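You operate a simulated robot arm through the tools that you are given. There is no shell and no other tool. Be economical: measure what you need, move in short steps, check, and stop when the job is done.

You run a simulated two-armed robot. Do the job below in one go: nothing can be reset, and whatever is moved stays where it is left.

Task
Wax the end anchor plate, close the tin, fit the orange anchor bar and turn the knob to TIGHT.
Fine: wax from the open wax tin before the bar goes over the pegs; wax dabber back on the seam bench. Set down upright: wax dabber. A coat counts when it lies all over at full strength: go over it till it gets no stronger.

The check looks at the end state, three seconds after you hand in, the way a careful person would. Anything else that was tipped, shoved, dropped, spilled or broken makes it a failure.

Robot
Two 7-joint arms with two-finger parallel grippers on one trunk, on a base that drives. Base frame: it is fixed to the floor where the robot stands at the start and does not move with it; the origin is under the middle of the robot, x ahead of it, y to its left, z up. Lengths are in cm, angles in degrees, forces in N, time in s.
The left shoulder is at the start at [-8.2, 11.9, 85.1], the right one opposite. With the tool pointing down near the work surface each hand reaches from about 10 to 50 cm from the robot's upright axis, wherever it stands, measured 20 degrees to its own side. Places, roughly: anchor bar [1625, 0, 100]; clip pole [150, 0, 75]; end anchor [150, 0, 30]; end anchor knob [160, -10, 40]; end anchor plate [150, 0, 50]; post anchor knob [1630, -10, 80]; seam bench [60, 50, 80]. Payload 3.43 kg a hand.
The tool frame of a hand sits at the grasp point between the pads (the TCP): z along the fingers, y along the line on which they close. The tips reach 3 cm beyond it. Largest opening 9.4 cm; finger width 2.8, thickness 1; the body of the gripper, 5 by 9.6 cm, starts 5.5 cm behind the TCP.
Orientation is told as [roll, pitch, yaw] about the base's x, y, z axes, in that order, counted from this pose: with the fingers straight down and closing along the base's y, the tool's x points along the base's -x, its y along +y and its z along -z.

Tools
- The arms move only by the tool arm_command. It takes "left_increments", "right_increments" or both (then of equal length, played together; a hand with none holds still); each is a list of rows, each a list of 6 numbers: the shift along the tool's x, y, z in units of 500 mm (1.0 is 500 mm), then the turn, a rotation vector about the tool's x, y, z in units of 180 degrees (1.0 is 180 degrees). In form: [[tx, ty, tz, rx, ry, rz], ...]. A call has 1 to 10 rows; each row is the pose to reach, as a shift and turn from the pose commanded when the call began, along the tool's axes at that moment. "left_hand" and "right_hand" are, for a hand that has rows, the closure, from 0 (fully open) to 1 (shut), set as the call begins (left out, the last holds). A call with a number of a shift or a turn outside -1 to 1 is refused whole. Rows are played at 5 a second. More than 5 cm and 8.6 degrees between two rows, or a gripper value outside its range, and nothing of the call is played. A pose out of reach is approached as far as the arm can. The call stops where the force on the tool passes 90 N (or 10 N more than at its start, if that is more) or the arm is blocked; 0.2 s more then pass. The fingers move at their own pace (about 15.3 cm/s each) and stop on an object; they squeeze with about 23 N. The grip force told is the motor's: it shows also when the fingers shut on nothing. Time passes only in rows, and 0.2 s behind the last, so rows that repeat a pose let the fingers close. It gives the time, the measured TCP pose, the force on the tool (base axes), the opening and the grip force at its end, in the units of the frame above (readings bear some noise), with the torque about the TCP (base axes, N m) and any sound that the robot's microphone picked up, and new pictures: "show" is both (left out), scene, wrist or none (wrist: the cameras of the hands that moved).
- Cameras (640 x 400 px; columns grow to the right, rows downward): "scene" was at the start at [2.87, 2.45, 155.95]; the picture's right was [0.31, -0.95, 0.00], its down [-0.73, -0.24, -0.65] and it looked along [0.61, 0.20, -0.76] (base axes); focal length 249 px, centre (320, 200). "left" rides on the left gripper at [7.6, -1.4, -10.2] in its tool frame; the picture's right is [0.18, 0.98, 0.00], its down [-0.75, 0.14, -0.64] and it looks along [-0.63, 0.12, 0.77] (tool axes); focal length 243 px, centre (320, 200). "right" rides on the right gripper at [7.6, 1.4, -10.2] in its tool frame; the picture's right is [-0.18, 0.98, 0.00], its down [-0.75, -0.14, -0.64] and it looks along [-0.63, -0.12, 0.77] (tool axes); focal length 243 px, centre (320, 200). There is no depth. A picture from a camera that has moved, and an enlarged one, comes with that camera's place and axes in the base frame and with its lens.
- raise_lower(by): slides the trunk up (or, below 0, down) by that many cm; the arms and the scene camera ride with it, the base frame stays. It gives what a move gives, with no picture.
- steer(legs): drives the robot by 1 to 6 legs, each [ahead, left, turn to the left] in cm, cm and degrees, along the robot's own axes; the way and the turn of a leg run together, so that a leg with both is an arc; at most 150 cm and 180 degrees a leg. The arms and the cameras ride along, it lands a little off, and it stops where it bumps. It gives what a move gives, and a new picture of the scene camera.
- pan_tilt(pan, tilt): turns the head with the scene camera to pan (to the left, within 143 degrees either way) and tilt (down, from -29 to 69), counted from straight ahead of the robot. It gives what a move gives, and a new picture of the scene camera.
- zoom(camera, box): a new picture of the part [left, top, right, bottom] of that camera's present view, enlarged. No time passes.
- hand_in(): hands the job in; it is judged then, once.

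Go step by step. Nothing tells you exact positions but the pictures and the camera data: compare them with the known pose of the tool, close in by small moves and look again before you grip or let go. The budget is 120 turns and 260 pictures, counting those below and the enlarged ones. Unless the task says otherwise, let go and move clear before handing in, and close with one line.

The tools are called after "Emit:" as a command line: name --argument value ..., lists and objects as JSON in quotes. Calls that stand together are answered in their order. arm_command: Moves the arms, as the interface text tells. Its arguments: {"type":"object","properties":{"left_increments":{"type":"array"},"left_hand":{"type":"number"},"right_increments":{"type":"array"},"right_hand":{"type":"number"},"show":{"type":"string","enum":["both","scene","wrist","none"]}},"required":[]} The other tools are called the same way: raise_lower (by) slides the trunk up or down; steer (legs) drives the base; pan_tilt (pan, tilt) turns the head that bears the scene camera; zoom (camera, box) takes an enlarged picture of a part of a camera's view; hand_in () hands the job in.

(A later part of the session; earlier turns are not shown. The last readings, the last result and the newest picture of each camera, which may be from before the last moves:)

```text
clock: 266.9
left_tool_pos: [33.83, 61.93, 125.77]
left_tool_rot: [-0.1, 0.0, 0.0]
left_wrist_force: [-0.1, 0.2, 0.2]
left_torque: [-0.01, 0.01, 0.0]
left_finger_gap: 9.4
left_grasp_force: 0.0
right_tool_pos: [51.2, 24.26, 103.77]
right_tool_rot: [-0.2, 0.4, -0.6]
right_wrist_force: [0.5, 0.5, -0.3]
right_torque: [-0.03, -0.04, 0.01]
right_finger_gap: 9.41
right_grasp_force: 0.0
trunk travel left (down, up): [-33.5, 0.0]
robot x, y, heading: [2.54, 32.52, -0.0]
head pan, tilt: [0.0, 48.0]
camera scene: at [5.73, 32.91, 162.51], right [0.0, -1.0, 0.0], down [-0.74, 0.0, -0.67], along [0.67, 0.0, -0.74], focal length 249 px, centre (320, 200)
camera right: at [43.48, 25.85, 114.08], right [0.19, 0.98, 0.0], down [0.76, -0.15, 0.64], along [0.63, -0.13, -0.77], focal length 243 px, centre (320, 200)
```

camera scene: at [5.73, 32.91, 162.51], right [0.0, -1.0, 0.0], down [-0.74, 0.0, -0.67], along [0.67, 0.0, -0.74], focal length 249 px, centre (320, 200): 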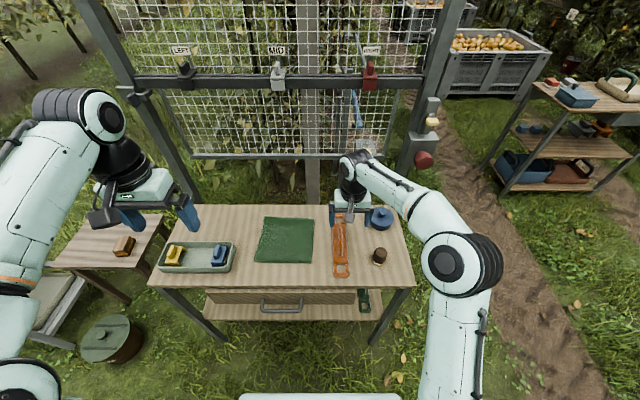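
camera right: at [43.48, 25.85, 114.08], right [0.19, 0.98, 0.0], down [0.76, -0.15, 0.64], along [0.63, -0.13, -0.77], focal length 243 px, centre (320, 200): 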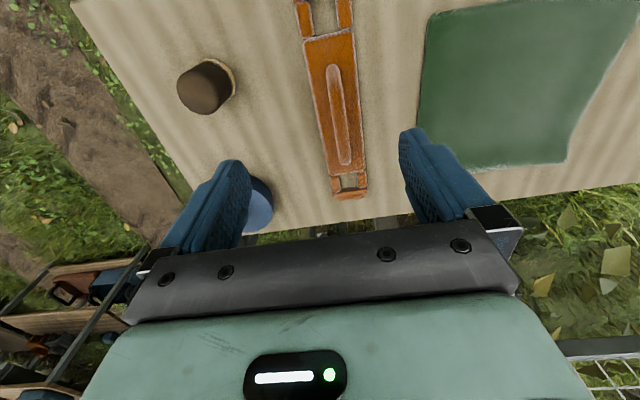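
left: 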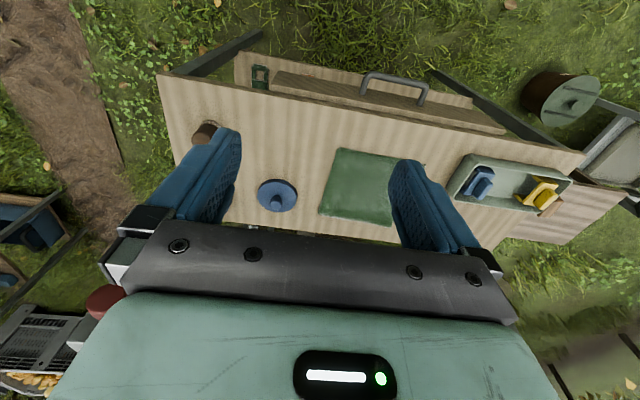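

The bar lies parallel to x at y≈25.6, with the handle x≈49–60. I'll move above the handle's centre and lower partway.

Emit:
arm_command --right_increments '[[-0.035, 0.015, 0.05, 0, -0.002, 0.003], [-0.066, 0.029, 0.11, 0, -0.002, 0.003], [-0.066, 0.029, 0.17, 0, -0.002, 0.003]]' --show "wrist"

```text
clock: 267.7
left_tool_pos: [33.82, 61.92, 125.84]
left_tool_rot: [-0.1, 0.0, 0.0]
left_wrist_force: [0.0, -0.4, -0.2]
left_torque: [0.0, 0.0, 0.01]
left_finger_gap: 9.38
left_grasp_force: 0.1
right_tool_pos: [54.26, 25.5, 95.02]
right_tool_rot: [-0.2, -0.2, -1.2]
right_wrist_force: [-0.5, 0.6, 0.1]
right_torque: [-0.02, -0.01, -0.03]
right_finger_gap: 9.4
right_grasp_force: 0.0
trunk travel left (down, up): [-33.5, 0.0]
robot x, y, heading: [2.47, 32.9, 0.0]
head pan, tilt: [0.0, 48.0]
camera right: at [46.6, 27.19, 105.26], right [0.2, 0.98, 0.0], down [0.75, -0.15, 0.65], along [0.63, -0.13, -0.76], focal length 243 px, centre (320, 200)
```

right: 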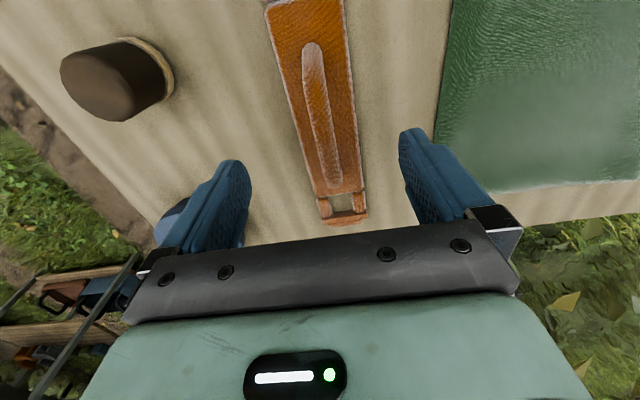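

Centred over the handle. Lower to z≈88 and close.

Emit:
arm_command --right_increments '[[0, 0, 0.06, 0, 0, 0.005], [0, 0, 0.11, 0, 0, 0.005], [0, 0, 0.14, 0, 0, 0.005]]' --show "none"

Emit:
arm_command --right_increments '[[0, 0, 0, 0, 0, 0], [0, 0, 0, 0, 0, 0], [0, 0, 0, 0, 0, 0], [0, 0, 0, 0, 0, 0]]' --right_hand 1 --show "wrist"

```text
clock: 268.5
left_tool_pos: [33.79, 62.09, 125.95]
left_tool_rot: [-0.2, -0.1, -0.1]
left_wrist_force: [0.3, -0.1, 0.5]
left_torque: [0.02, 0.01, -0.02]
left_finger_gap: 9.41
left_grasp_force: 0.1
right_tool_pos: [54.42, 25.59, 88.2]
right_tool_rot: [-0.1, -0.3, -2.1]
right_wrist_force: [-0.3, 0.6, 0.3]
right_torque: [0.03, 0.01, -0.02]
right_finger_gap: 9.4
right_grasp_force: 0.1
trunk travel left (down, up): [-33.5, 0.0]
robot x, y, heading: [2.54, 33.12, 0.2]
head pan, tilt: [0.0, 48.0]
```

```text
clock: 269.5
left_tool_pos: [33.84, 62.06, 125.94]
left_tool_rot: [-0.1, -0.1, 0.0]
left_wrist_force: [-0.8, 0.4, -0.2]
left_torque: [-0.02, -0.03, -0.01]
left_finger_gap: 9.4
left_grasp_force: 0.0
right_tool_pos: [54.39, 25.58, 88.13]
right_tool_rot: [-0.1, -0.2, -2.0]
right_wrist_force: [-0.4, 1.7, 0.2]
right_torque: [-0.02, 0.01, 0.04]
right_finger_gap: 1.88
right_grasp_force: 22.9
trunk travel left (down, up): [-33.5, 0.0]
robot x, y, heading: [2.46, 32.82, -0.0]
head pan, tilt: [0.0, 48.0]
camera right: at [46.76, 27.33, 98.39], right [0.22, 0.98, 0.0], down [0.75, -0.17, 0.65], along [0.63, -0.14, -0.76], focal length 243 px, centre (320, 200)
```

right: 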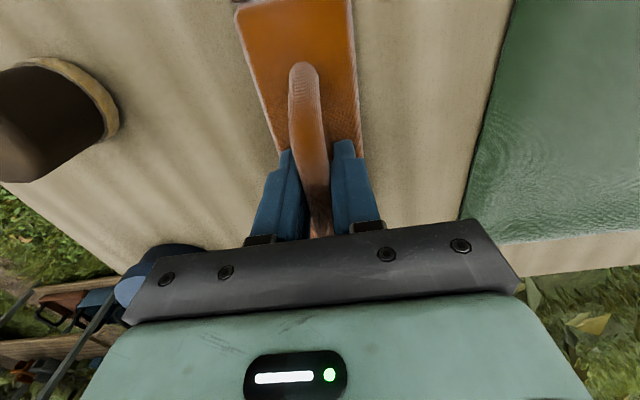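

Bar gripped at the centre from above. I'll lift it, draw it in, back away and turn the hand a quarter turn for the anchor.

Emit:
arm_command --right_increments '[[0, 0, -0.08, 0, 0, 0], [0, 0, -0.16, 0, 0, 0], [0.04, -0.03, -0.22, 0, 0, 0], [0.1, -0.08, -0.22, 0, 0, 0], [0.16, -0.13, -0.22, 0, 0, 0], [0.22, -0.17, -0.22, 0, 0, 0], [0.268, -0.206, -0.22, 0, 0, 0]]' --show "none"

Emit:
steer --legs '[[-25, 0, 0]]'

Emit:
arm_command --right_increments '[[0, 0, 0, 0, 0, 0.047], [0, 0, 0, 0, 0, 0.094], [0, 0, 0, 0, 0, 0.141], [0, 0, 0, 0, 0, 0.188], [0, 0, 0, 0, 0, 0.235], [0, 0, 0, 0, 0, 0.282], [0, 0, 0, 0, 0, 0.329], [0, 0, 0, 0, 0, 0.376], [0, 0, 0, 0, 0, 0.423], [0, 0, 0, 0, 0, 0.47]]' --show "scene"

```text
clock: 271.1
left_tool_pos: [33.76, 62.06, 126.07]
left_tool_rot: [-0.2, -0.1, 0.0]
left_wrist_force: [-0.1, 0.1, 0.0]
left_torque: [0.02, 0.01, 0.01]
left_finger_gap: 9.41
left_grasp_force: 0.0
right_tool_pos: [40.43, 15.67, 99.37]
right_tool_rot: [-0.1, -0.3, -2.1]
right_wrist_force: [0.7, 0.1, -1.7]
right_torque: [-0.01, 0.0, 0.02]
right_finger_gap: 1.86
right_grasp_force: 23.3
trunk travel left (down, up): [-33.5, 0.0]
robot x, y, heading: [2.48, 32.73, 0.2]
head pan, tilt: [0.0, 48.0]
```

```text
clock: 273.0
left_tool_pos: [8.96, 61.97, 125.88]
left_tool_rot: [-0.1, -0.1, 0.0]
left_wrist_force: [0.1, 0.1, 0.5]
left_torque: [0.0, -0.03, 0.01]
left_finger_gap: 9.38
left_grasp_force: 0.1
right_tool_pos: [15.72, 15.65, 99.38]
right_tool_rot: [-0.3, -0.2, -2.0]
right_wrist_force: [0.7, 0.0, -0.8]
right_torque: [0.02, -0.02, 0.01]
right_finger_gap: 1.87
right_grasp_force: 22.6
trunk travel left (down, up): [-33.5, 0.0]
robot x, y, heading: [-22.68, 32.56, 0.3]
head pan, tilt: [0.0, 48.0]
camera scene: at [-19.08, 32.82, 162.53], right [0.0, -1.0, 0.0], down [-0.74, 0.0, -0.67], along [0.67, 0.0, -0.74], focal length 249 px, centre (320, 200)
```

scene: 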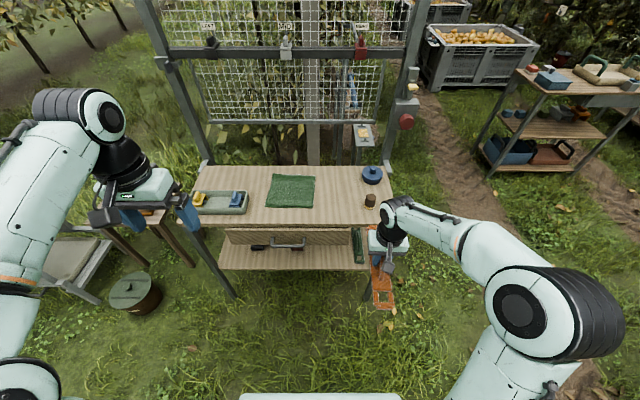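

```text
clock: 275.2
left_tool_pos: [8.98, 62.11, 125.86]
left_tool_rot: [-0.1, -0.2, 0.0]
left_wrist_force: [-0.4, 1.4, -0.6]
left_torque: [0.03, -0.02, 0.02]
left_finger_gap: 9.39
left_grasp_force: 0.1
right_tool_pos: [15.65, 15.65, 99.43]
right_tool_rot: [0.1, -0.2, -86.8]
right_wrist_force: [0.2, -0.4, -1.2]
right_torque: [0.0, 0.02, -0.01]
right_finger_gap: 1.87
right_grasp_force: 23.2
trunk travel left (down, up): [-33.5, 0.0]
robot x, y, heading: [-22.51, 32.8, 0.2]
head pan, tilt: [0.0, 48.0]
camera scene: at [-19.14, 32.83, 162.51], right [0.0, -1.0, 0.0], down [-0.74, 0.0, -0.67], along [0.67, 0.0, -0.74], focal length 249 px, centre (320, 200)
```

scene: 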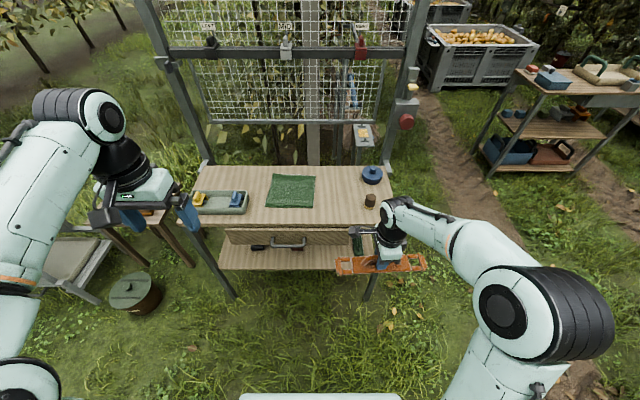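

The hand turns fine and both bar ends stay visible. Now drive to the anchor, facing +y.

Emit:
steer --legs '[[0, -95, 0], [150, 0, 0], [9, 0, 0], [0, 0, 90]]'

Emit:
raise_lower --by -20

Emit:
pan_tilt --pan -10 --tilt 58

```text
clock: 295.4
left_tool_pos: [108.25, -30.44, 125.84]
left_tool_rot: [-0.1, -0.1, 89.1]
left_wrist_force: [0.5, 0.1, -0.2]
left_torque: [0.03, 0.04, 0.0]
left_finger_gap: 9.39
left_grasp_force: 0.1
right_tool_pos: [154.48, -24.39, 99.47]
right_tool_rot: [0.2, -0.2, 2.6]
right_wrist_force: [1.3, 0.6, -1.8]
right_torque: [0.0, 0.03, 0.02]
right_finger_gap: 1.9
right_grasp_force: 23.3
trunk travel left (down, up): [-33.5, 0.0]
robot x, y, heading: [136.94, -62.25, 89.4]
head pan, tilt: [0.0, 48.0]
camera scene: at [136.91, -58.94, 162.51], right [1.0, -0.01, 0.0], down [-0.01, -0.74, -0.67], along [0.01, 0.67, -0.74], focal length 249 px, centre (320, 200)
```

scene: 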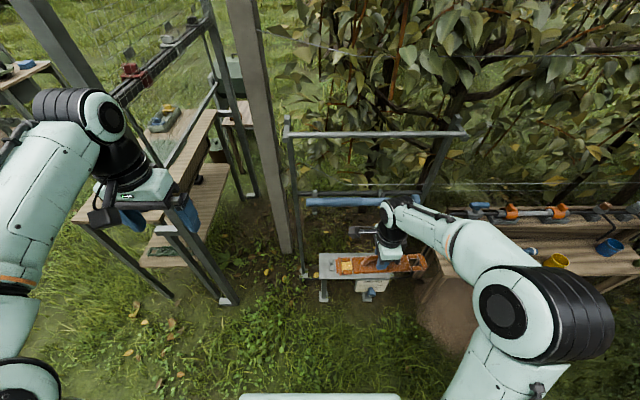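

```text
clock: 297.6
left_tool_pos: [108.23, -30.49, 105.83]
left_tool_rot: [-0.1, -0.1, 89.2]
left_wrist_force: [-0.4, 0.6, 0.2]
left_torque: [0.0, -0.02, 0.03]
left_finger_gap: 9.37
left_grasp_force: 0.1
right_tool_pos: [154.53, -24.55, 79.49]
right_tool_rot: [0.2, -0.2, 2.6]
right_wrist_force: [0.4, 0.1, -1.3]
right_torque: [0.0, 0.02, 0.02]
right_finger_gap: 1.85
right_grasp_force: 22.8
trunk travel left (down, up): [-13.5, 20.0]
robot x, y, heading: [137.11, -62.01, 89.7]
head pan, tilt: [0.0, 48.0]
```

```text
clock: 298.3
left_tool_pos: [108.24, -30.58, 105.8]
left_tool_rot: [0.0, -0.1, 89.2]
left_wrist_force: [-0.5, -0.4, 0.7]
left_torque: [-0.01, -0.01, -0.01]
left_finger_gap: 9.4
left_grasp_force: 0.0
right_tool_pos: [154.57, -24.48, 79.41]
right_tool_rot: [0.2, -0.2, 2.4]
right_wrist_force: [-0.3, 0.0, -1.1]
right_torque: [0.03, 0.0, 0.01]
right_finger_gap: 1.89
right_grasp_force: 23.1
trunk travel left (down, up): [-13.5, 20.0]
robot x, y, heading: [136.91, -62.21, 89.3]
head pan, tilt: [-10.0, 58.0]
camera scene: at [138.1, -58.86, 140.91], right [0.98, -0.18, 0.0], down [-0.16, -0.83, -0.53], along [0.1, 0.52, -0.85], focal length 249 px, centre (320, 200)
```

scene: 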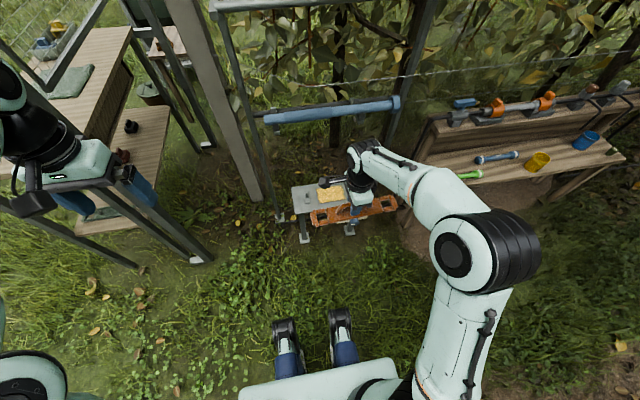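

Emit:
steer --legs '[[22.5, 0.5, 0.6]]'

Emit:
arm_command --right_increments '[[0, 0, 0.08, 0, 0, 0.01], [0, 0, 0.16, 0, 0, 0.016], [0, 0, 0.24, 0, 0, 0.016], [0, 0, 0.28, 0, 0, 0.016]]' --show "wrist"

Emit:
zoom --camera "scene" --box '[280, 160, 440, 260]'

```text
clock: 300.0
left_tool_pos: [107.34, -8.65, 105.84]
left_tool_rot: [0.0, -0.1, 89.9]
left_wrist_force: [-0.2, 0.6, -0.1]
left_torque: [-0.02, 0.01, 0.0]
left_finger_gap: 9.4
left_grasp_force: 0.0
right_tool_pos: [153.75, -1.98, 79.46]
right_tool_rot: [0.2, -0.2, 3.2]
right_wrist_force: [0.6, -0.2, -1.3]
right_torque: [0.02, 0.01, -0.01]
right_finger_gap: 1.87
right_grasp_force: 22.8
trunk travel left (down, up): [-13.5, 20.0]
robot x, y, heading: [136.23, -39.95, 90.1]
head pan, tilt: [-10.0, 58.0]
camera scene: at [137.66, -36.53, 140.91], right [0.99, -0.17, 0.0], down [-0.15, -0.84, -0.53], along [0.09, 0.52, -0.85], focal length 249 px, centre (320, 200)
```

scene: 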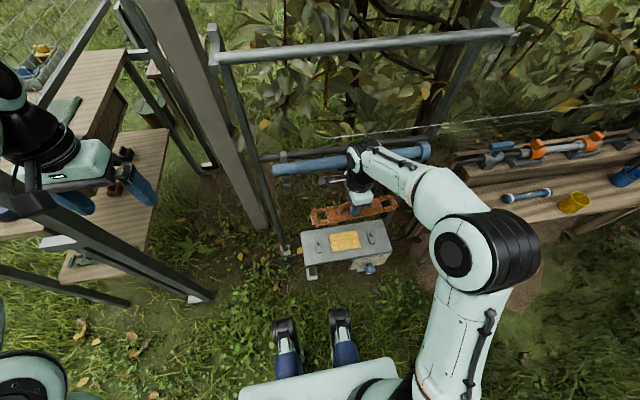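

```text
clock: 301.0
left_tool_pos: [107.39, -8.66, 105.88]
left_tool_rot: [-0.1, -0.2, 89.9]
left_wrist_force: [0.7, -0.7, -0.5]
left_torque: [-0.05, -0.02, -0.04]
left_finger_gap: 9.38
left_grasp_force: 0.1
right_tool_pos: [153.83, -2.01, 65.4]
right_tool_rot: [0.2, -0.3, 0.3]
right_wrist_force: [0.3, 0.5, -1.3]
right_torque: [-0.02, 0.01, 0.01]
right_finger_gap: 1.87
right_grasp_force: 23.3
trunk travel left (down, up): [-13.5, 20.0]
robot x, y, heading: [136.46, -40.28, 89.9]
head pan, tilt: [-10.0, 58.0]
camera right: at [146.14, -0.68, 75.6], right [0.18, 0.98, 0.0], down [0.75, -0.14, 0.64], along [0.63, -0.11, -0.77], focal length 243 px, centre (320, 200)
```

right: 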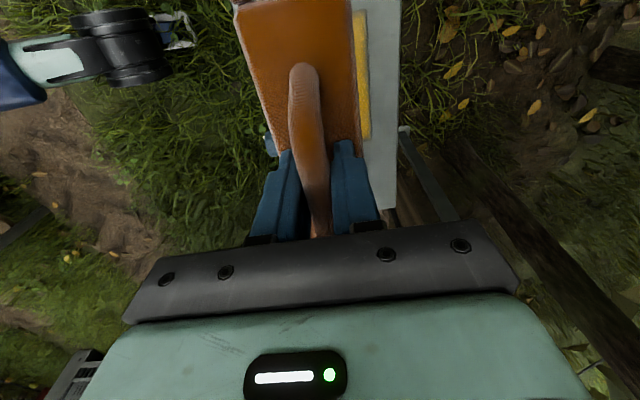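

```text
4.00 times, centred on (360, 210) of scene
camera zoom: at [137.66, -36.61, 140.91], right [0.99, -0.17, 0.0], down [-0.15, -0.84, -0.53], along [0.09, 0.52, -0.85], focal length 996 px, centre (160, 160)
```

zoom: 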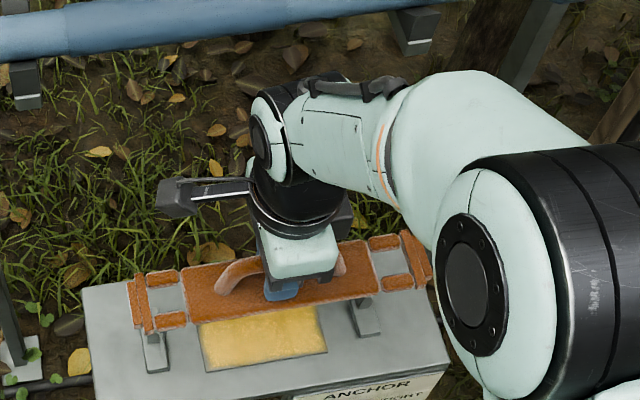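

Excellent view. The bar is ~1.1 cm too far right, 1 cm too near and turned ~1.8°. Correct that and lower to just above the pegs.

Emit:
arm_command --right_increments '[[0.022, 0.02, 0.0, 0, 0, -0.01], [0.022, 0.02, 0.06, 0, 0, -0.01], [0.022, 0.02, 0.1, 0, 0, -0.01]]' --show "none"

Emit:
zoom --camera "scene" --box '[300, 190, 420, 265]'

Emit:
zoom --camera "right" --box '[160, 0, 480, 200]'

```text
clock: 301.8
left_tool_pos: [107.31, -8.79, 105.86]
left_tool_rot: [-0.1, -0.1, 89.9]
left_wrist_force: [0.5, -1.1, 0.1]
left_torque: [0.0, 0.0, 0.04]
left_finger_gap: 9.39
left_grasp_force: 0.0
right_tool_pos: [152.77, -0.93, 60.44]
right_tool_rot: [0.2, -0.2, 2.2]
right_wrist_force: [0.6, -0.2, -0.8]
right_torque: [-0.01, 0.02, 0.03]
right_finger_gap: 1.86
right_grasp_force: 23.1
trunk travel left (down, up): [-13.5, 20.0]
robot x, y, heading: [136.27, -40.23, 89.8]
head pan, tilt: [-10.0, 58.0]
```

```text
5.33 times, centred on (360, 228) of scene
camera zoom: at [137.65, -36.6, 140.91], right [0.99, -0.17, 0.0], down [-0.15, -0.84, -0.53], along [0.09, 0.52, -0.85], focal length 1328 px, centre (107, 53)
```

zoom: 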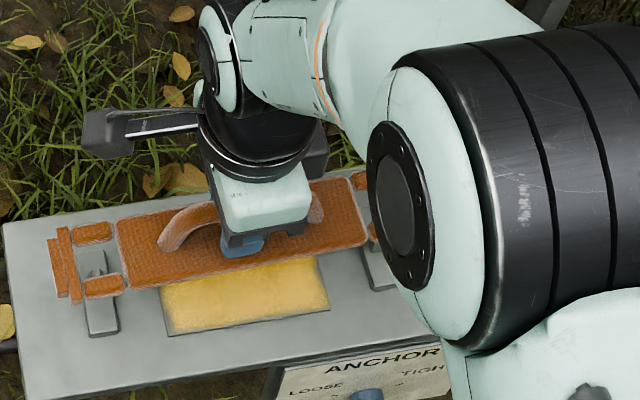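

```text
2.00 times, centred on (320, 100) of right
camera zoom: at [145.08, 0.28, 70.69], right [0.15, 0.99, 0.0], down [0.76, -0.11, 0.64], along [0.64, -0.09, -0.77], focal length 485 px, centre (320, 400)
```

zoom: 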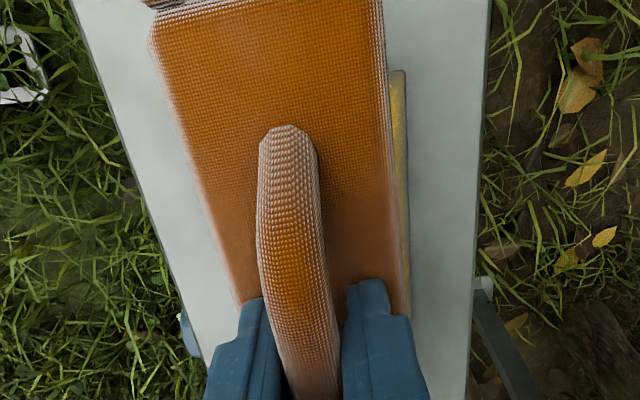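

Emit:
zoom --camera "scene" --box '[300, 225, 340, 257]'

Emit:
pan_tilt --pan -25 --tilt 58

```text
12.50 times, centred on (320, 241) of scene
camera zoom: at [137.65, -36.6, 140.91], right [0.99, -0.17, 0.0], down [-0.15, -0.84, -0.53], along [0.09, 0.52, -0.85], focal length 3114 px, centre (320, -312)
```

zoom: 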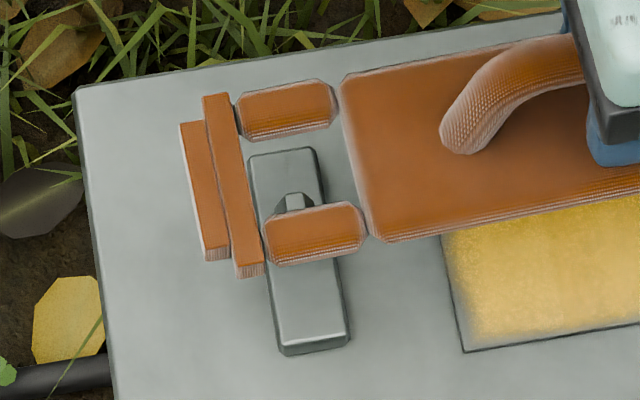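

```text
clock: 302.6
left_tool_pos: [107.45, -8.72, 105.88]
left_tool_rot: [-0.1, 0.0, 90.0]
left_wrist_force: [-0.1, 0.2, -0.1]
left_torque: [0.01, 0.01, 0.01]
left_finger_gap: 9.4
left_grasp_force: 0.1
right_tool_pos: [152.74, -0.93, 60.58]
right_tool_rot: [0.2, -0.1, 2.2]
right_wrist_force: [-0.2, -0.1, -1.3]
right_torque: [0.03, 0.01, 0.01]
right_finger_gap: 1.88
right_grasp_force: 23.2
trunk travel left (down, up): [-13.5, 20.0]
robot x, y, heading: [136.6, -39.71, 90.2]
head pan, tilt: [-25.0, 58.0]
camera scene: at [139.37, -37.15, 140.91], right [0.91, -0.42, 0.0], down [-0.36, -0.77, -0.53], along [0.22, 0.48, -0.85], focal length 249 px, centre (320, 200)
```

scene: 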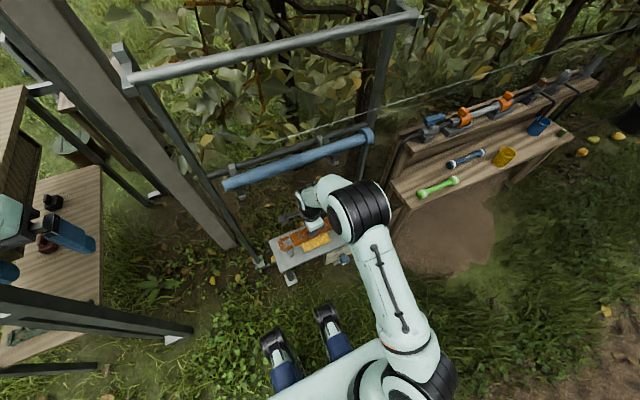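

The left hole is centred over its peg within ~0.3 cm, and the right should match. I'll lower carefully, watching the force.

Emit:
arm_command --right_increments '[[0.002, 0.003, 0.03, 0, 0, 0], [0.002, 0.003, 0.05, 0, 0, 0]]' --show "none"

Emit:
pan_tilt --pan -10 --tilt 58

Emit:
zoom --camera "scene" --box '[300, 190, 420, 265]'

```text
clock: 303.2
left_tool_pos: [107.36, -8.68, 105.88]
left_tool_rot: [-0.1, -0.1, 89.9]
left_wrist_force: [0.5, 0.6, 0.7]
left_torque: [-0.01, 0.01, 0.02]
left_finger_gap: 9.41
left_grasp_force: 0.2
right_tool_pos: [152.66, -0.74, 57.95]
right_tool_rot: [0.1, -0.1, 2.2]
right_wrist_force: [0.1, -0.5, -1.7]
right_torque: [-0.03, 0.0, 0.01]
right_finger_gap: 1.88
right_grasp_force: 22.9
trunk travel left (down, up): [-13.5, 20.0]
robot x, y, heading: [136.3, -40.17, 90.0]
head pan, tilt: [-25.0, 58.0]
```

```text
clock: 303.9
left_tool_pos: [107.49, -8.69, 105.87]
left_tool_rot: [-0.1, -0.1, 89.9]
left_wrist_force: [0.1, -0.3, -0.4]
left_torque: [0.0, 0.0, -0.01]
left_finger_gap: 9.4
left_grasp_force: 0.0
right_tool_pos: [152.69, -0.75, 57.93]
right_tool_rot: [0.2, -0.2, 2.1]
right_wrist_force: [0.7, -0.9, -0.9]
right_torque: [0.0, 0.0, -0.01]
right_finger_gap: 1.88
right_grasp_force: 22.4
trunk travel left (down, up): [-13.5, 20.0]
robot x, y, heading: [136.28, -40.15, 90.1]
head pan, tilt: [-10.0, 58.0]
camera scene: at [137.67, -36.62, 140.91], right [0.99, -0.17, 0.0], down [-0.15, -0.84, -0.53], along [0.09, 0.52, -0.85], focal length 249 px, centre (320, 200)
```

scene: 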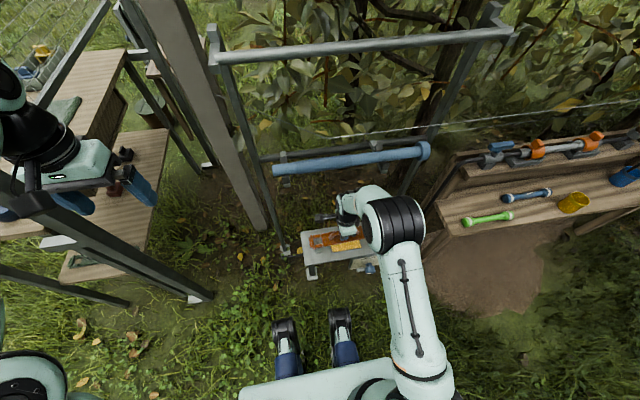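

```text
5.33 times, centred on (360, 228) of scene
camera zoom: at [137.67, -36.62, 140.91], right [0.99, -0.17, 0.0], down [-0.15, -0.84, -0.53], along [0.09, 0.52, -0.85], focal length 1328 px, centre (107, 53)
```

zoom: 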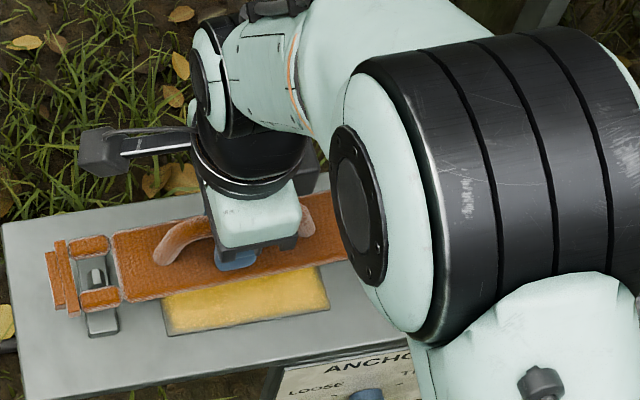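

The left stub is centred in its hole. Continue down in half-centimetre steps.

Emit:
arm_command --right_increments '[[0, 0, 0.01, 0, 0, 0], [0, 0, 0.02, 0, 0, 0]]' --show "none"

Emit:
arm_command --right_increments '[[0, 0, 0.008, 0, 0, 0], [0, 0, 0.014, 0, 0, 0]]' --show "none"

Emit:
zoom --camera "scene" --box '[300, 225, 340, 257]'

```text
clock: 304.6
left_tool_pos: [107.2, -8.68, 105.89]
left_tool_rot: [0.0, -0.2, 89.9]
left_wrist_force: [-0.5, -0.3, -0.4]
left_torque: [0.03, -0.01, -0.02]
left_finger_gap: 9.41
left_grasp_force: 0.0
right_tool_pos: [152.43, -0.59, 56.99]
right_tool_rot: [0.4, -0.2, 2.3]
right_wrist_force: [-5.3, 1.3, 10.4]
right_torque: [-0.05, -1.18, 0.19]
right_finger_gap: 1.92
right_grasp_force: 22.5
trunk travel left (down, up): [-13.5, 20.0]
robot x, y, heading: [136.4, -39.98, 90.1]
head pan, tilt: [-10.0, 58.0]
```

```text
clock: 305.1
left_tool_pos: [107.3, -8.79, 105.96]
left_tool_rot: [-0.2, -0.2, 89.9]
left_wrist_force: [0.3, -0.9, 0.0]
left_torque: [-0.01, 0.0, 0.02]
left_finger_gap: 9.41
left_grasp_force: 0.0
right_tool_pos: [152.31, -0.75, 56.6]
right_tool_rot: [0.5, -0.1, 2.1]
right_wrist_force: [-8.4, -0.2, 33.3]
right_torque: [-0.56, -0.01, -0.09]
right_finger_gap: 1.89
right_grasp_force: 23.3
trunk travel left (down, up): [-13.5, 20.0]
robot x, y, heading: [136.19, -40.27, 90.4]
head pan, tilt: [-10.0, 58.0]
```

```text
12.50 times, centred on (320, 241) of scene
camera zoom: at [137.51, -36.84, 140.94], right [0.99, -0.17, 0.0], down [-0.14, -0.83, -0.53], along [0.09, 0.52, -0.85], focal length 3114 px, centre (320, -312)
```

zoom: 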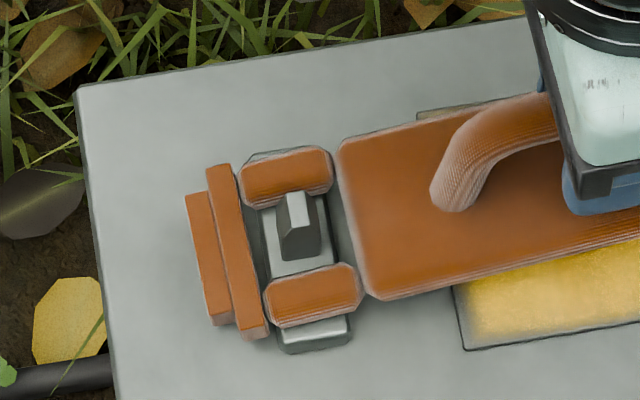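

Contact torque first at the right end, then balanced; the left end is seated around its stub. I'll ease off, release and lift away to inspect both ends.

Emit:
arm_command --right_increments '[[0, 0, -0.012, 0, 0, 0], [0, 0, -0.012, 0, 0, 0]]' --show "none"

Emit:
arm_command --right_increments '[[0, 0, 0, 0, 0, 0], [0, 0, 0, 0, 0, 0], [0, 0, -0.06, 0, 0, 0], [0, 0, -0.14, 0, 0, 0], [0, -0.08, -0.18, 0, 0, 0], [0, -0.17, -0.2, 0, 0, 0], [0, -0.26, -0.22, 0, 0, 0]]' --right_hand 0 --show "none"

Emit:
zoom --camera "scene" --box '[295, 190, 415, 265]'

```text
clock: 305.8
left_tool_pos: [107.43, -8.77, 105.83]
left_tool_rot: [-0.2, -0.1, 89.9]
left_wrist_force: [0.1, 0.4, -0.5]
left_torque: [-0.03, 0.01, 0.02]
left_finger_gap: 9.41
left_grasp_force: 0.1
right_tool_pos: [152.76, -0.88, 56.64]
right_tool_rot: [-0.1, -0.3, 2.2]
right_wrist_force: [-0.6, 0.0, -1.1]
right_torque: [0.02, 0.02, 0.02]
right_finger_gap: 1.87
right_grasp_force: 22.9
trunk travel left (down, up): [-13.5, 20.0]
robot x, y, heading: [136.62, -39.86, 90.1]
head pan, tilt: [-10.0, 58.0]
```

```text
clock: 307.4
left_tool_pos: [107.39, -8.69, 105.95]
left_tool_rot: [-0.2, -0.2, 89.8]
left_wrist_force: [0.2, -0.1, -0.1]
left_torque: [0.0, 0.01, 0.0]
left_finger_gap: 9.39
left_grasp_force: 0.1
right_tool_pos: [152.99, -14.15, 67.88]
right_tool_rot: [0.1, -0.2, 2.3]
right_wrist_force: [0.4, -0.2, 0.7]
right_torque: [0.02, -0.01, 0.0]
right_finger_gap: 9.4
right_grasp_force: 0.0
trunk travel left (down, up): [-13.5, 20.0]
robot x, y, heading: [136.64, -39.91, 90.2]
head pan, tilt: [-10.0, 58.0]
```

```text
5.33 times, centred on (355, 228) of scene
camera zoom: at [137.66, -36.7, 140.91], right [0.99, -0.17, 0.0], down [-0.15, -0.84, -0.53], along [0.09, 0.52, -0.85], focal length 1328 px, centre (133, 53)
```

zoom: 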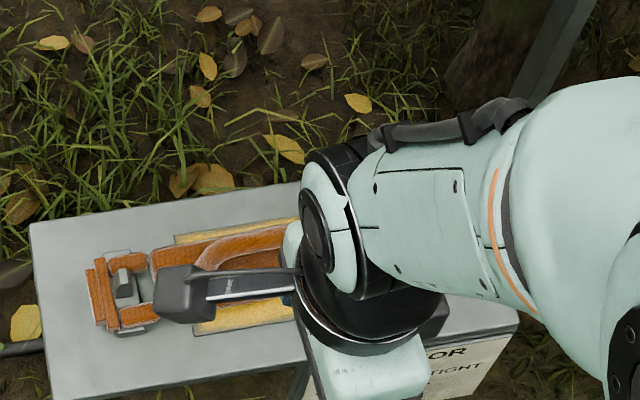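

Emit:
steer --legs '[[-16, 0, 0]]'

Emit:
zoom --camera "scene" --box '[290, 140, 420, 225]'

```text
clock: 308.8
left_tool_pos: [107.51, -24.64, 105.88]
left_tool_rot: [-0.1, -0.1, 90.1]
left_wrist_force: [-0.1, 0.5, 0.2]
left_torque: [0.01, -0.03, 0.0]
left_finger_gap: 9.38
left_grasp_force: 0.1
right_tool_pos: [152.94, -29.96, 67.88]
right_tool_rot: [0.2, -0.2, 2.3]
right_wrist_force: [-0.3, 0.1, 0.2]
right_torque: [0.02, -0.02, 0.0]
right_finger_gap: 9.39
right_grasp_force: 0.1
trunk travel left (down, up): [-13.5, 20.0]
robot x, y, heading: [136.53, -56.17, 90.2]
head pan, tilt: [-10.0, 58.0]
camera scene: at [137.7, -52.58, 140.91], right [0.99, -0.17, 0.0], down [-0.14, -0.84, -0.53], along [0.09, 0.52, -0.85], focal length 249 px, centre (320, 200)
```

scene: 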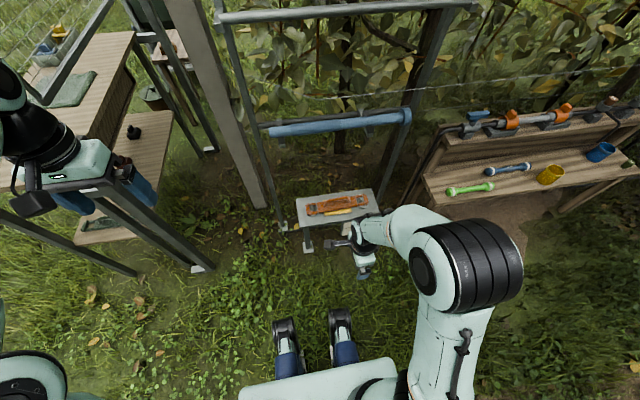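

```text
4.71 times, centred on (355, 182) of scene
camera zoom: at [137.7, -52.58, 140.91], right [0.99, -0.17, 0.0], down [-0.14, -0.84, -0.53], along [0.09, 0.52, -0.85], focal length 1172 px, centre (155, 282)
```

zoom: 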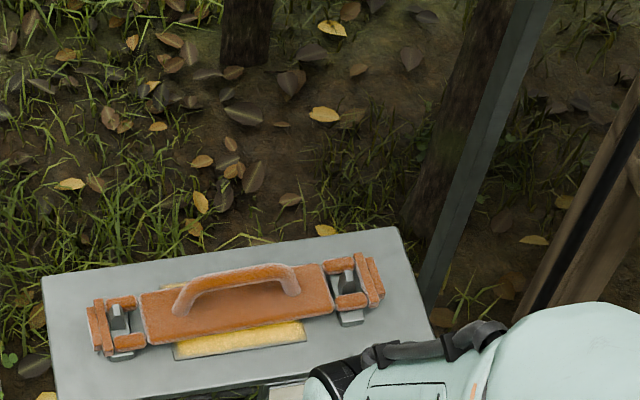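

Both pegs appear through the holes. Enlarge to confirm, then view the knob panel.

Emit:
zoom --camera "scene" --box '[352, 190, 376, 210]'

Emit:
zoom --camera "scene" --box '[304, 196, 334, 220]'

Emit:
arm_command --right_increments '[[0, 0, -0.02, 0, 0, -0.047], [0, 0, -0.04, 0, 0, -0.094], [0, 0, -0.06, 0, 0, -0.141], [-0.02, 0, -0.06, 0, 0, -0.188], [-0.04, 0, -0.06, 0, 0, -0.235], [-0.06, 0, -0.06, 0, 0, -0.282], [-0.08, 0, -0.06, 0, 0, -0.329], [-0.1, 0, -0.06, 0, 0, -0.376], [-0.12, 0, -0.06, 0, 0, -0.423], [-0.14, 0, -0.06, 0, 0, -0.47]]' --show "both"

```text
16.00 times, centred on (364, 200) of scene
camera zoom: at [137.7, -52.58, 140.91], right [0.99, -0.17, 0.0], down [-0.14, -0.84, -0.53], along [0.09, 0.52, -0.85], focal length 3986 px, centre (-384, 200)
```

zoom: 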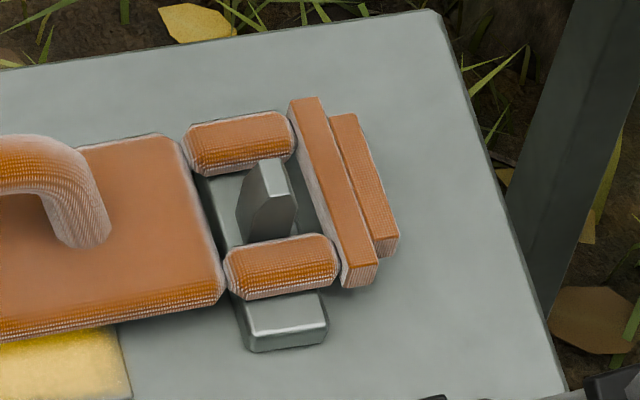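

```text
16.00 times, centred on (319, 208) of scene
camera zoom: at [137.7, -52.58, 140.91], right [0.99, -0.17, 0.0], down [-0.14, -0.84, -0.53], along [0.09, 0.52, -0.85], focal length 3986 px, centre (336, 72)
```

zoom: 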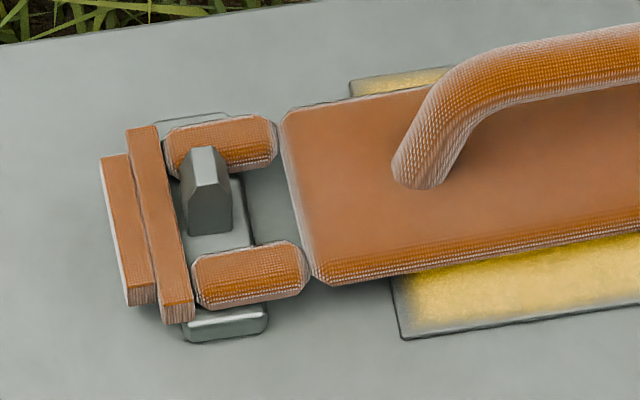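

```text
clock: 311.0
left_tool_pos: [107.34, -24.63, 105.88]
left_tool_rot: [-0.2, 0.0, 90.1]
left_wrist_force: [0.3, 0.5, 0.7]
left_torque: [-0.01, 0.0, -0.05]
left_finger_gap: 9.43
left_grasp_force: 0.1
right_tool_pos: [160.03, -29.56, 70.98]
right_tool_rot: [-0.2, -0.2, 87.1]
right_wrist_force: [-0.2, -0.2, -0.5]
right_torque: [0.02, -0.01, 0.02]
right_finger_gap: 9.42
right_grasp_force: 0.1
trunk travel left (down, up): [-13.5, 20.0]
robot x, y, heading: [136.92, -56.25, 90.6]
head pan, tilt: [-10.0, 58.0]
camera scene: at [137.72, -52.48, 140.91], right [0.99, -0.17, 0.0], down [-0.14, -0.84, -0.53], along [0.09, 0.52, -0.85], focal length 249 px, centre (320, 200)
camera right: at [158.1, -37.08, 81.16], right [-0.97, 0.23, 0.0], down [0.18, 0.74, 0.65], along [0.15, 0.63, -0.76], focal length 243 px, centre (320, 200)
```

scene: 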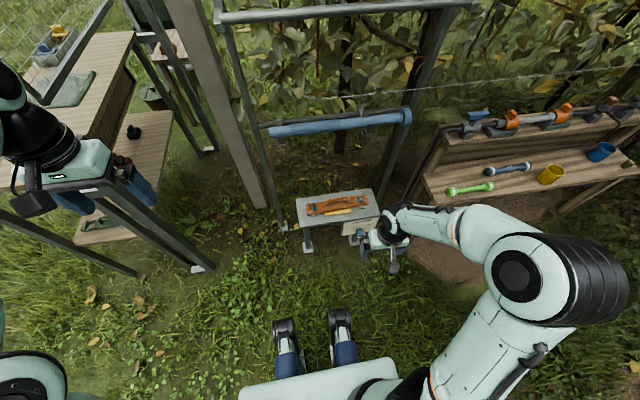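
right: 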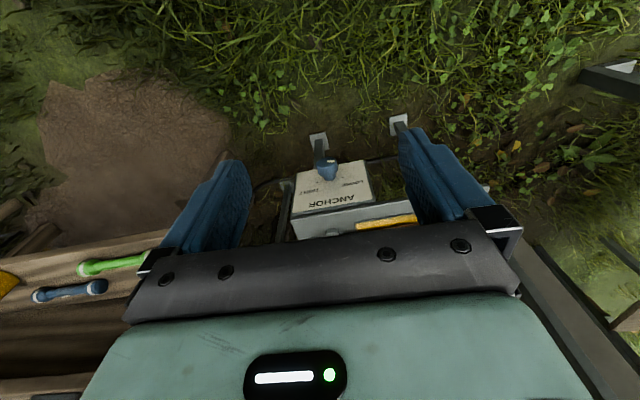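

The bar is on both pegs. Now the knob: enlarge the panel from both cameras.

Emit:
zoom --camera "right" --box '[260, 120, 420, 240]'

Emit:
zoom --camera "scene" --box '[325, 200, 395, 260]'

```text
3.33 times, centred on (340, 180) of right
camera zoom: at [158.1, -37.08, 81.16], right [-0.97, 0.23, 0.0], down [0.18, 0.74, 0.65], along [0.15, 0.63, -0.76], focal length 809 px, centre (253, 267)
```

zoom: 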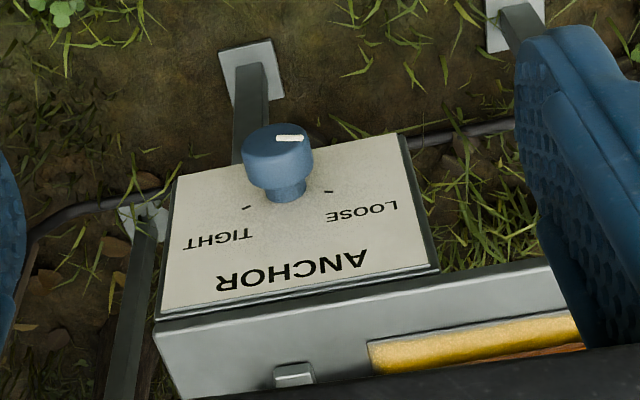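

```text
6.67 times, centred on (360, 230) of scene
camera zoom: at [137.72, -52.48, 140.91], right [0.99, -0.17, 0.0], down [-0.14, -0.84, -0.53], along [0.09, 0.52, -0.85], focal length 1661 px, centre (53, 0)
```

zoom: 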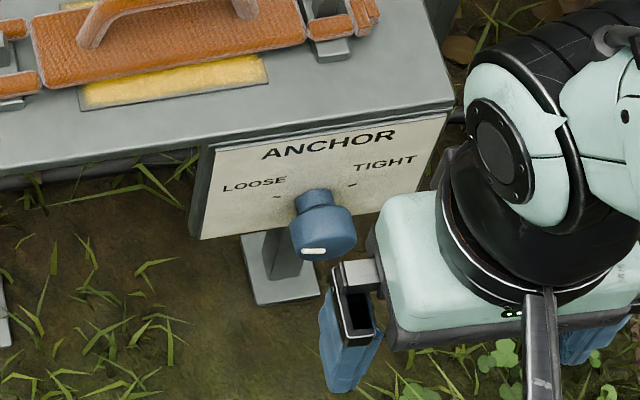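

The knob's cap is at about (162.5,−12.2,42.2), axis toward −y, with LOOSE at upper left and TIGHT at upper right. I'll reposition the base, lower the trunk, and pitch the hand to horizontal.

Emit:
steer --legs '[[-6, -9, -0.5]]'

Emit:
raise_lower --by -13

Emit:
arm_command --right_increments '[[-0.01, 0.013, 0.015, 0, -0.046, 0], [-0.02, 0.026, 0.03, 0, -0.092, 0], [-0.03, 0.039, 0.05, 0, -0.138, 0], [-0.04, 0.052, 0.08, 0, -0.184, 0], [-0.06, 0.065, 0.11, 0, -0.23, 0], [-0.08, 0.078, 0.14, 0, -0.276, 0], [-0.1, 0.091, 0.17, 0, -0.322, 0]]' --show "both"

```text
clock: 312.4
left_tool_pos: [116.54, -30.41, 105.97]
left_tool_rot: [-0.1, -0.1, 89.6]
left_wrist_force: [-0.1, -0.2, -0.5]
left_torque: [-0.01, -0.01, -0.04]
left_finger_gap: 9.39
left_grasp_force: 0.0
right_tool_pos: [169.08, -35.87, 70.99]
right_tool_rot: [-0.3, -0.2, 86.5]
right_wrist_force: [-0.4, 0.0, 0.9]
right_torque: [0.02, 0.01, 0.01]
right_finger_gap: 9.38
right_grasp_force: 0.1
trunk travel left (down, up): [-13.5, 20.0]
robot x, y, heading: [145.49, -61.88, 89.5]
head pan, tilt: [-10.0, 58.0]
camera scene: at [146.66, -58.54, 140.91], right [0.98, -0.18, 0.0], down [-0.15, -0.83, -0.53], along [0.09, 0.52, -0.85], focal length 249 px, centre (320, 200)
```

scene: 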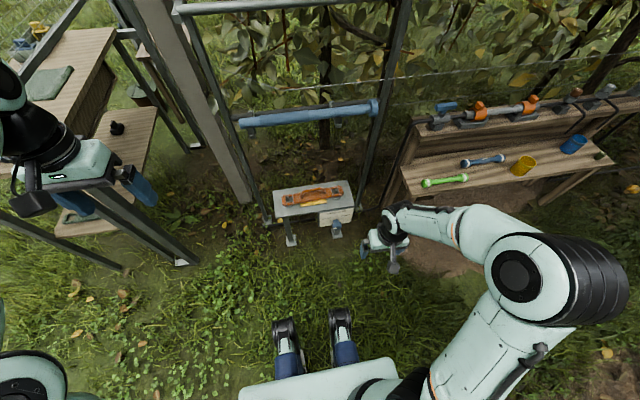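

```text
clock: 314.0
left_tool_pos: [116.39, -30.39, 92.79]
left_tool_rot: [-0.1, -0.2, 89.6]
left_wrist_force: [-0.6, -0.4, 0.5]
left_torque: [0.01, 0.02, -0.03]
left_finger_gap: 9.39
left_grasp_force: 0.0
right_tool_pos: [169.04, -35.94, 57.88]
right_tool_rot: [-0.3, -0.2, 86.4]
right_wrist_force: [0.2, -0.2, 0.0]
right_torque: [-0.04, 0.01, -0.01]
right_finger_gap: 9.4
right_grasp_force: 0.0
trunk travel left (down, up): [-0.5, 33.0]
robot x, y, heading: [145.75, -62.08, 89.6]
head pan, tilt: [-10.0, 58.0]
```

```text
clock: 315.6
left_tool_pos: [116.37, -30.38, 92.85]
left_tool_rot: [-0.1, -0.2, 89.6]
left_wrist_force: [0.1, 0.7, 0.0]
left_torque: [-0.02, -0.03, 0.02]
left_finger_gap: 9.41
left_grasp_force: 0.0
right_tool_pos: [165.13, -30.0, 49.98]
right_tool_rot: [-0.4, -48.6, 87.9]
right_wrist_force: [-0.6, 0.3, -0.5]
right_torque: [0.0, 0.0, -0.02]
right_finger_gap: 9.4
right_grasp_force: 0.0
right hand out of reach, approached as far as the arm can: row 4, 5, 6, 7
trunk travel left (down, up): [-0.5, 33.0]
robot x, y, heading: [145.36, -62.1, 89.9]
head pan, tilt: [-10.0, 58.0]
camera scene: at [146.61, -54.72, 127.51], right [0.98, -0.18, 0.0], down [-0.15, -0.83, -0.53], along [0.09, 0.52, -0.85], focal length 249 px, centre (320, 200)
camera right: at [163.09, -42.58, 50.98], right [-0.98, 0.16, 0.13], down [0.14, 0.01, 0.99], along [0.16, 0.99, -0.03], focal length 243 px, centre (320, 200)
```

scene: 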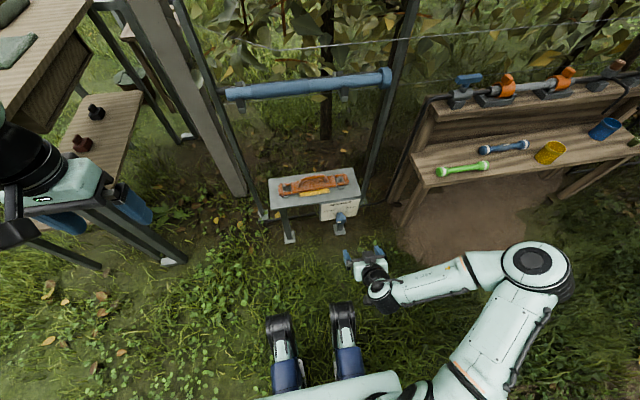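
right: 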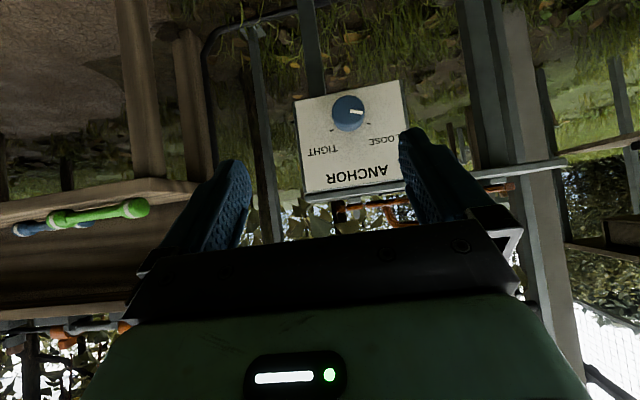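

A front view of the dial. Enlarge it to read the pointer.

Emit:
zoom --camera "right" --box '[290, 75, 420, 205]'

```text
3.08 times, centred on (355, 140) of right
camera zoom: at [163.09, -42.58, 50.98], right [-0.98, 0.16, 0.13], down [0.14, 0.01, 0.99], along [0.16, 0.99, -0.03], focal length 746 px, centre (212, 385)
```

zoom: 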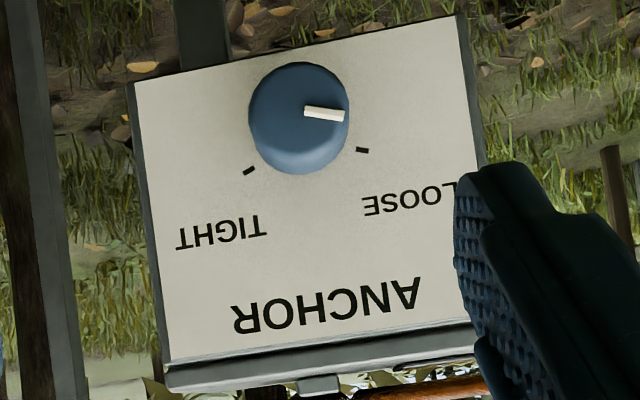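

The pointer sits at LOOSE (about 9–10 o'clock); TIGHT is the mirror position, so a clockwise turn of ~140° is needed. I'll back the base up for reach and bring the hand horizontal in front of the knob.

Emit:
steer --legs '[[-8, 0, 0]]'

Emit:
arm_command --right_increments '[[-0.01, 0.01, 0.066, 0, -0.046, 0], [-0.02, 0.02, 0.132, 0, -0.092, 0], [-0.03, 0.03, 0.198, 0, -0.138, 0], [-0.04, 0.04, 0.264, 0, -0.184, 0], [-0.05, 0.048, 0.329, 0, -0.23, 0]]' --show "both"

```text
clock: 316.6
left_tool_pos: [116.47, -38.35, 92.93]
left_tool_rot: [-0.1, -0.1, 89.5]
left_wrist_force: [0.2, 0.2, -0.1]
left_torque: [-0.01, 0.03, 0.02]
left_finger_gap: 9.4
left_grasp_force: 0.0
right_tool_pos: [164.97, -37.88, 49.92]
right_tool_rot: [-0.2, -48.5, 87.8]
right_wrist_force: [-0.1, -0.1, -0.2]
right_torque: [-0.01, 0.01, 0.04]
right_finger_gap: 9.39
right_grasp_force: 0.1
trunk travel left (down, up): [-0.5, 33.0]
robot x, y, heading: [145.44, -70.11, 89.6]
head pan, tilt: [-10.0, 58.0]
camera scene: at [146.6, -62.67, 127.51], right [0.98, -0.18, 0.0], down [-0.15, -0.83, -0.53], along [0.09, 0.52, -0.85], focal length 249 px, centre (320, 200)
```

scene: 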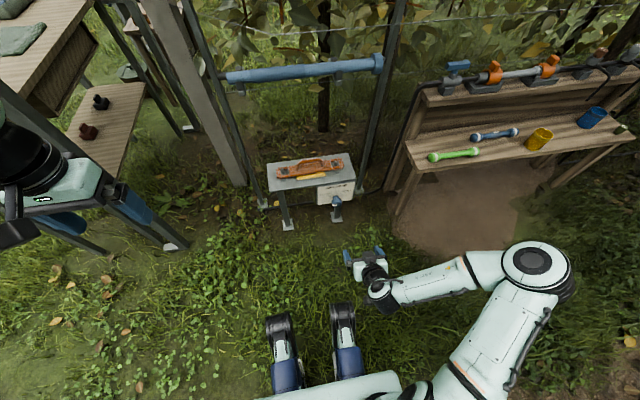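

```text
clock: 317.9
left_tool_pos: [116.34, -38.32, 92.88]
left_tool_rot: [-0.1, -0.1, 89.5]
left_wrist_force: [0.3, -0.1, 0.5]
left_torque: [-0.05, 0.06, -0.01]
left_finger_gap: 9.38
left_grasp_force: 0.0
right_tool_pos: [155.78, -22.83, 41.23]
right_tool_rot: [-64.6, -88.2, 147.8]
right_wrist_force: [-8.3, 3.1, 5.2]
right_torque: [-0.36, 0.01, -0.54]
right_finger_gap: 9.39
right_grasp_force: 0.1
right hand out of reach, approached as far as the arm can: row 1, 2, 3, 4, 5
trunk travel left (down, up): [-0.5, 33.0]
robot x, y, heading: [145.57, -70.12, 89.9]
head pan, tilt: [-10.0, 58.0]
camera scene: at [146.56, -62.62, 127.51], right [0.98, -0.18, 0.0], down [-0.15, -0.83, -0.53], along [0.09, 0.52, -0.85], focal length 249 px, centre (320, 200)
camera right: at [153.4, -32.95, 33.62], right [-0.98, 0.12, 0.16], down [0.04, -0.64, 0.77], along [0.19, 0.76, 0.62], focal length 243 px, centre (320, 200)
```

scene: 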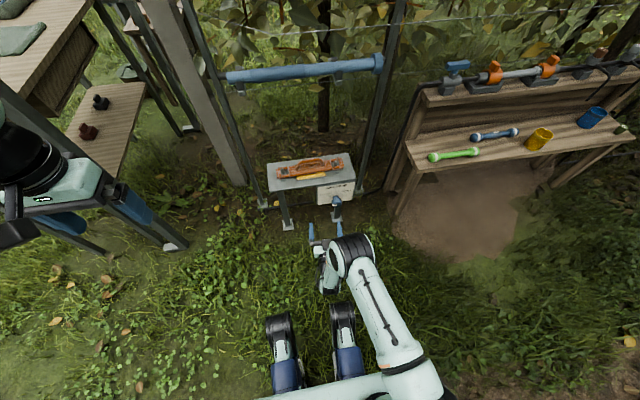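
right: 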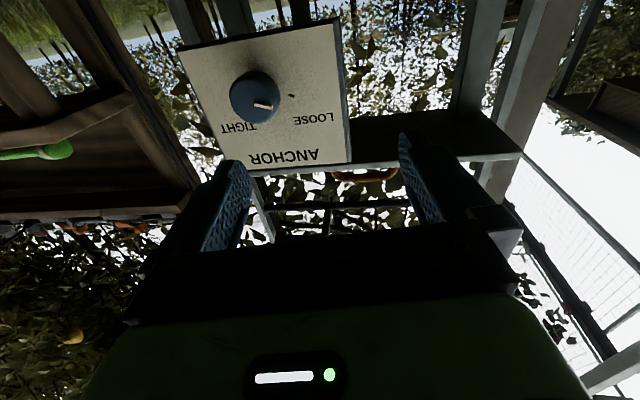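

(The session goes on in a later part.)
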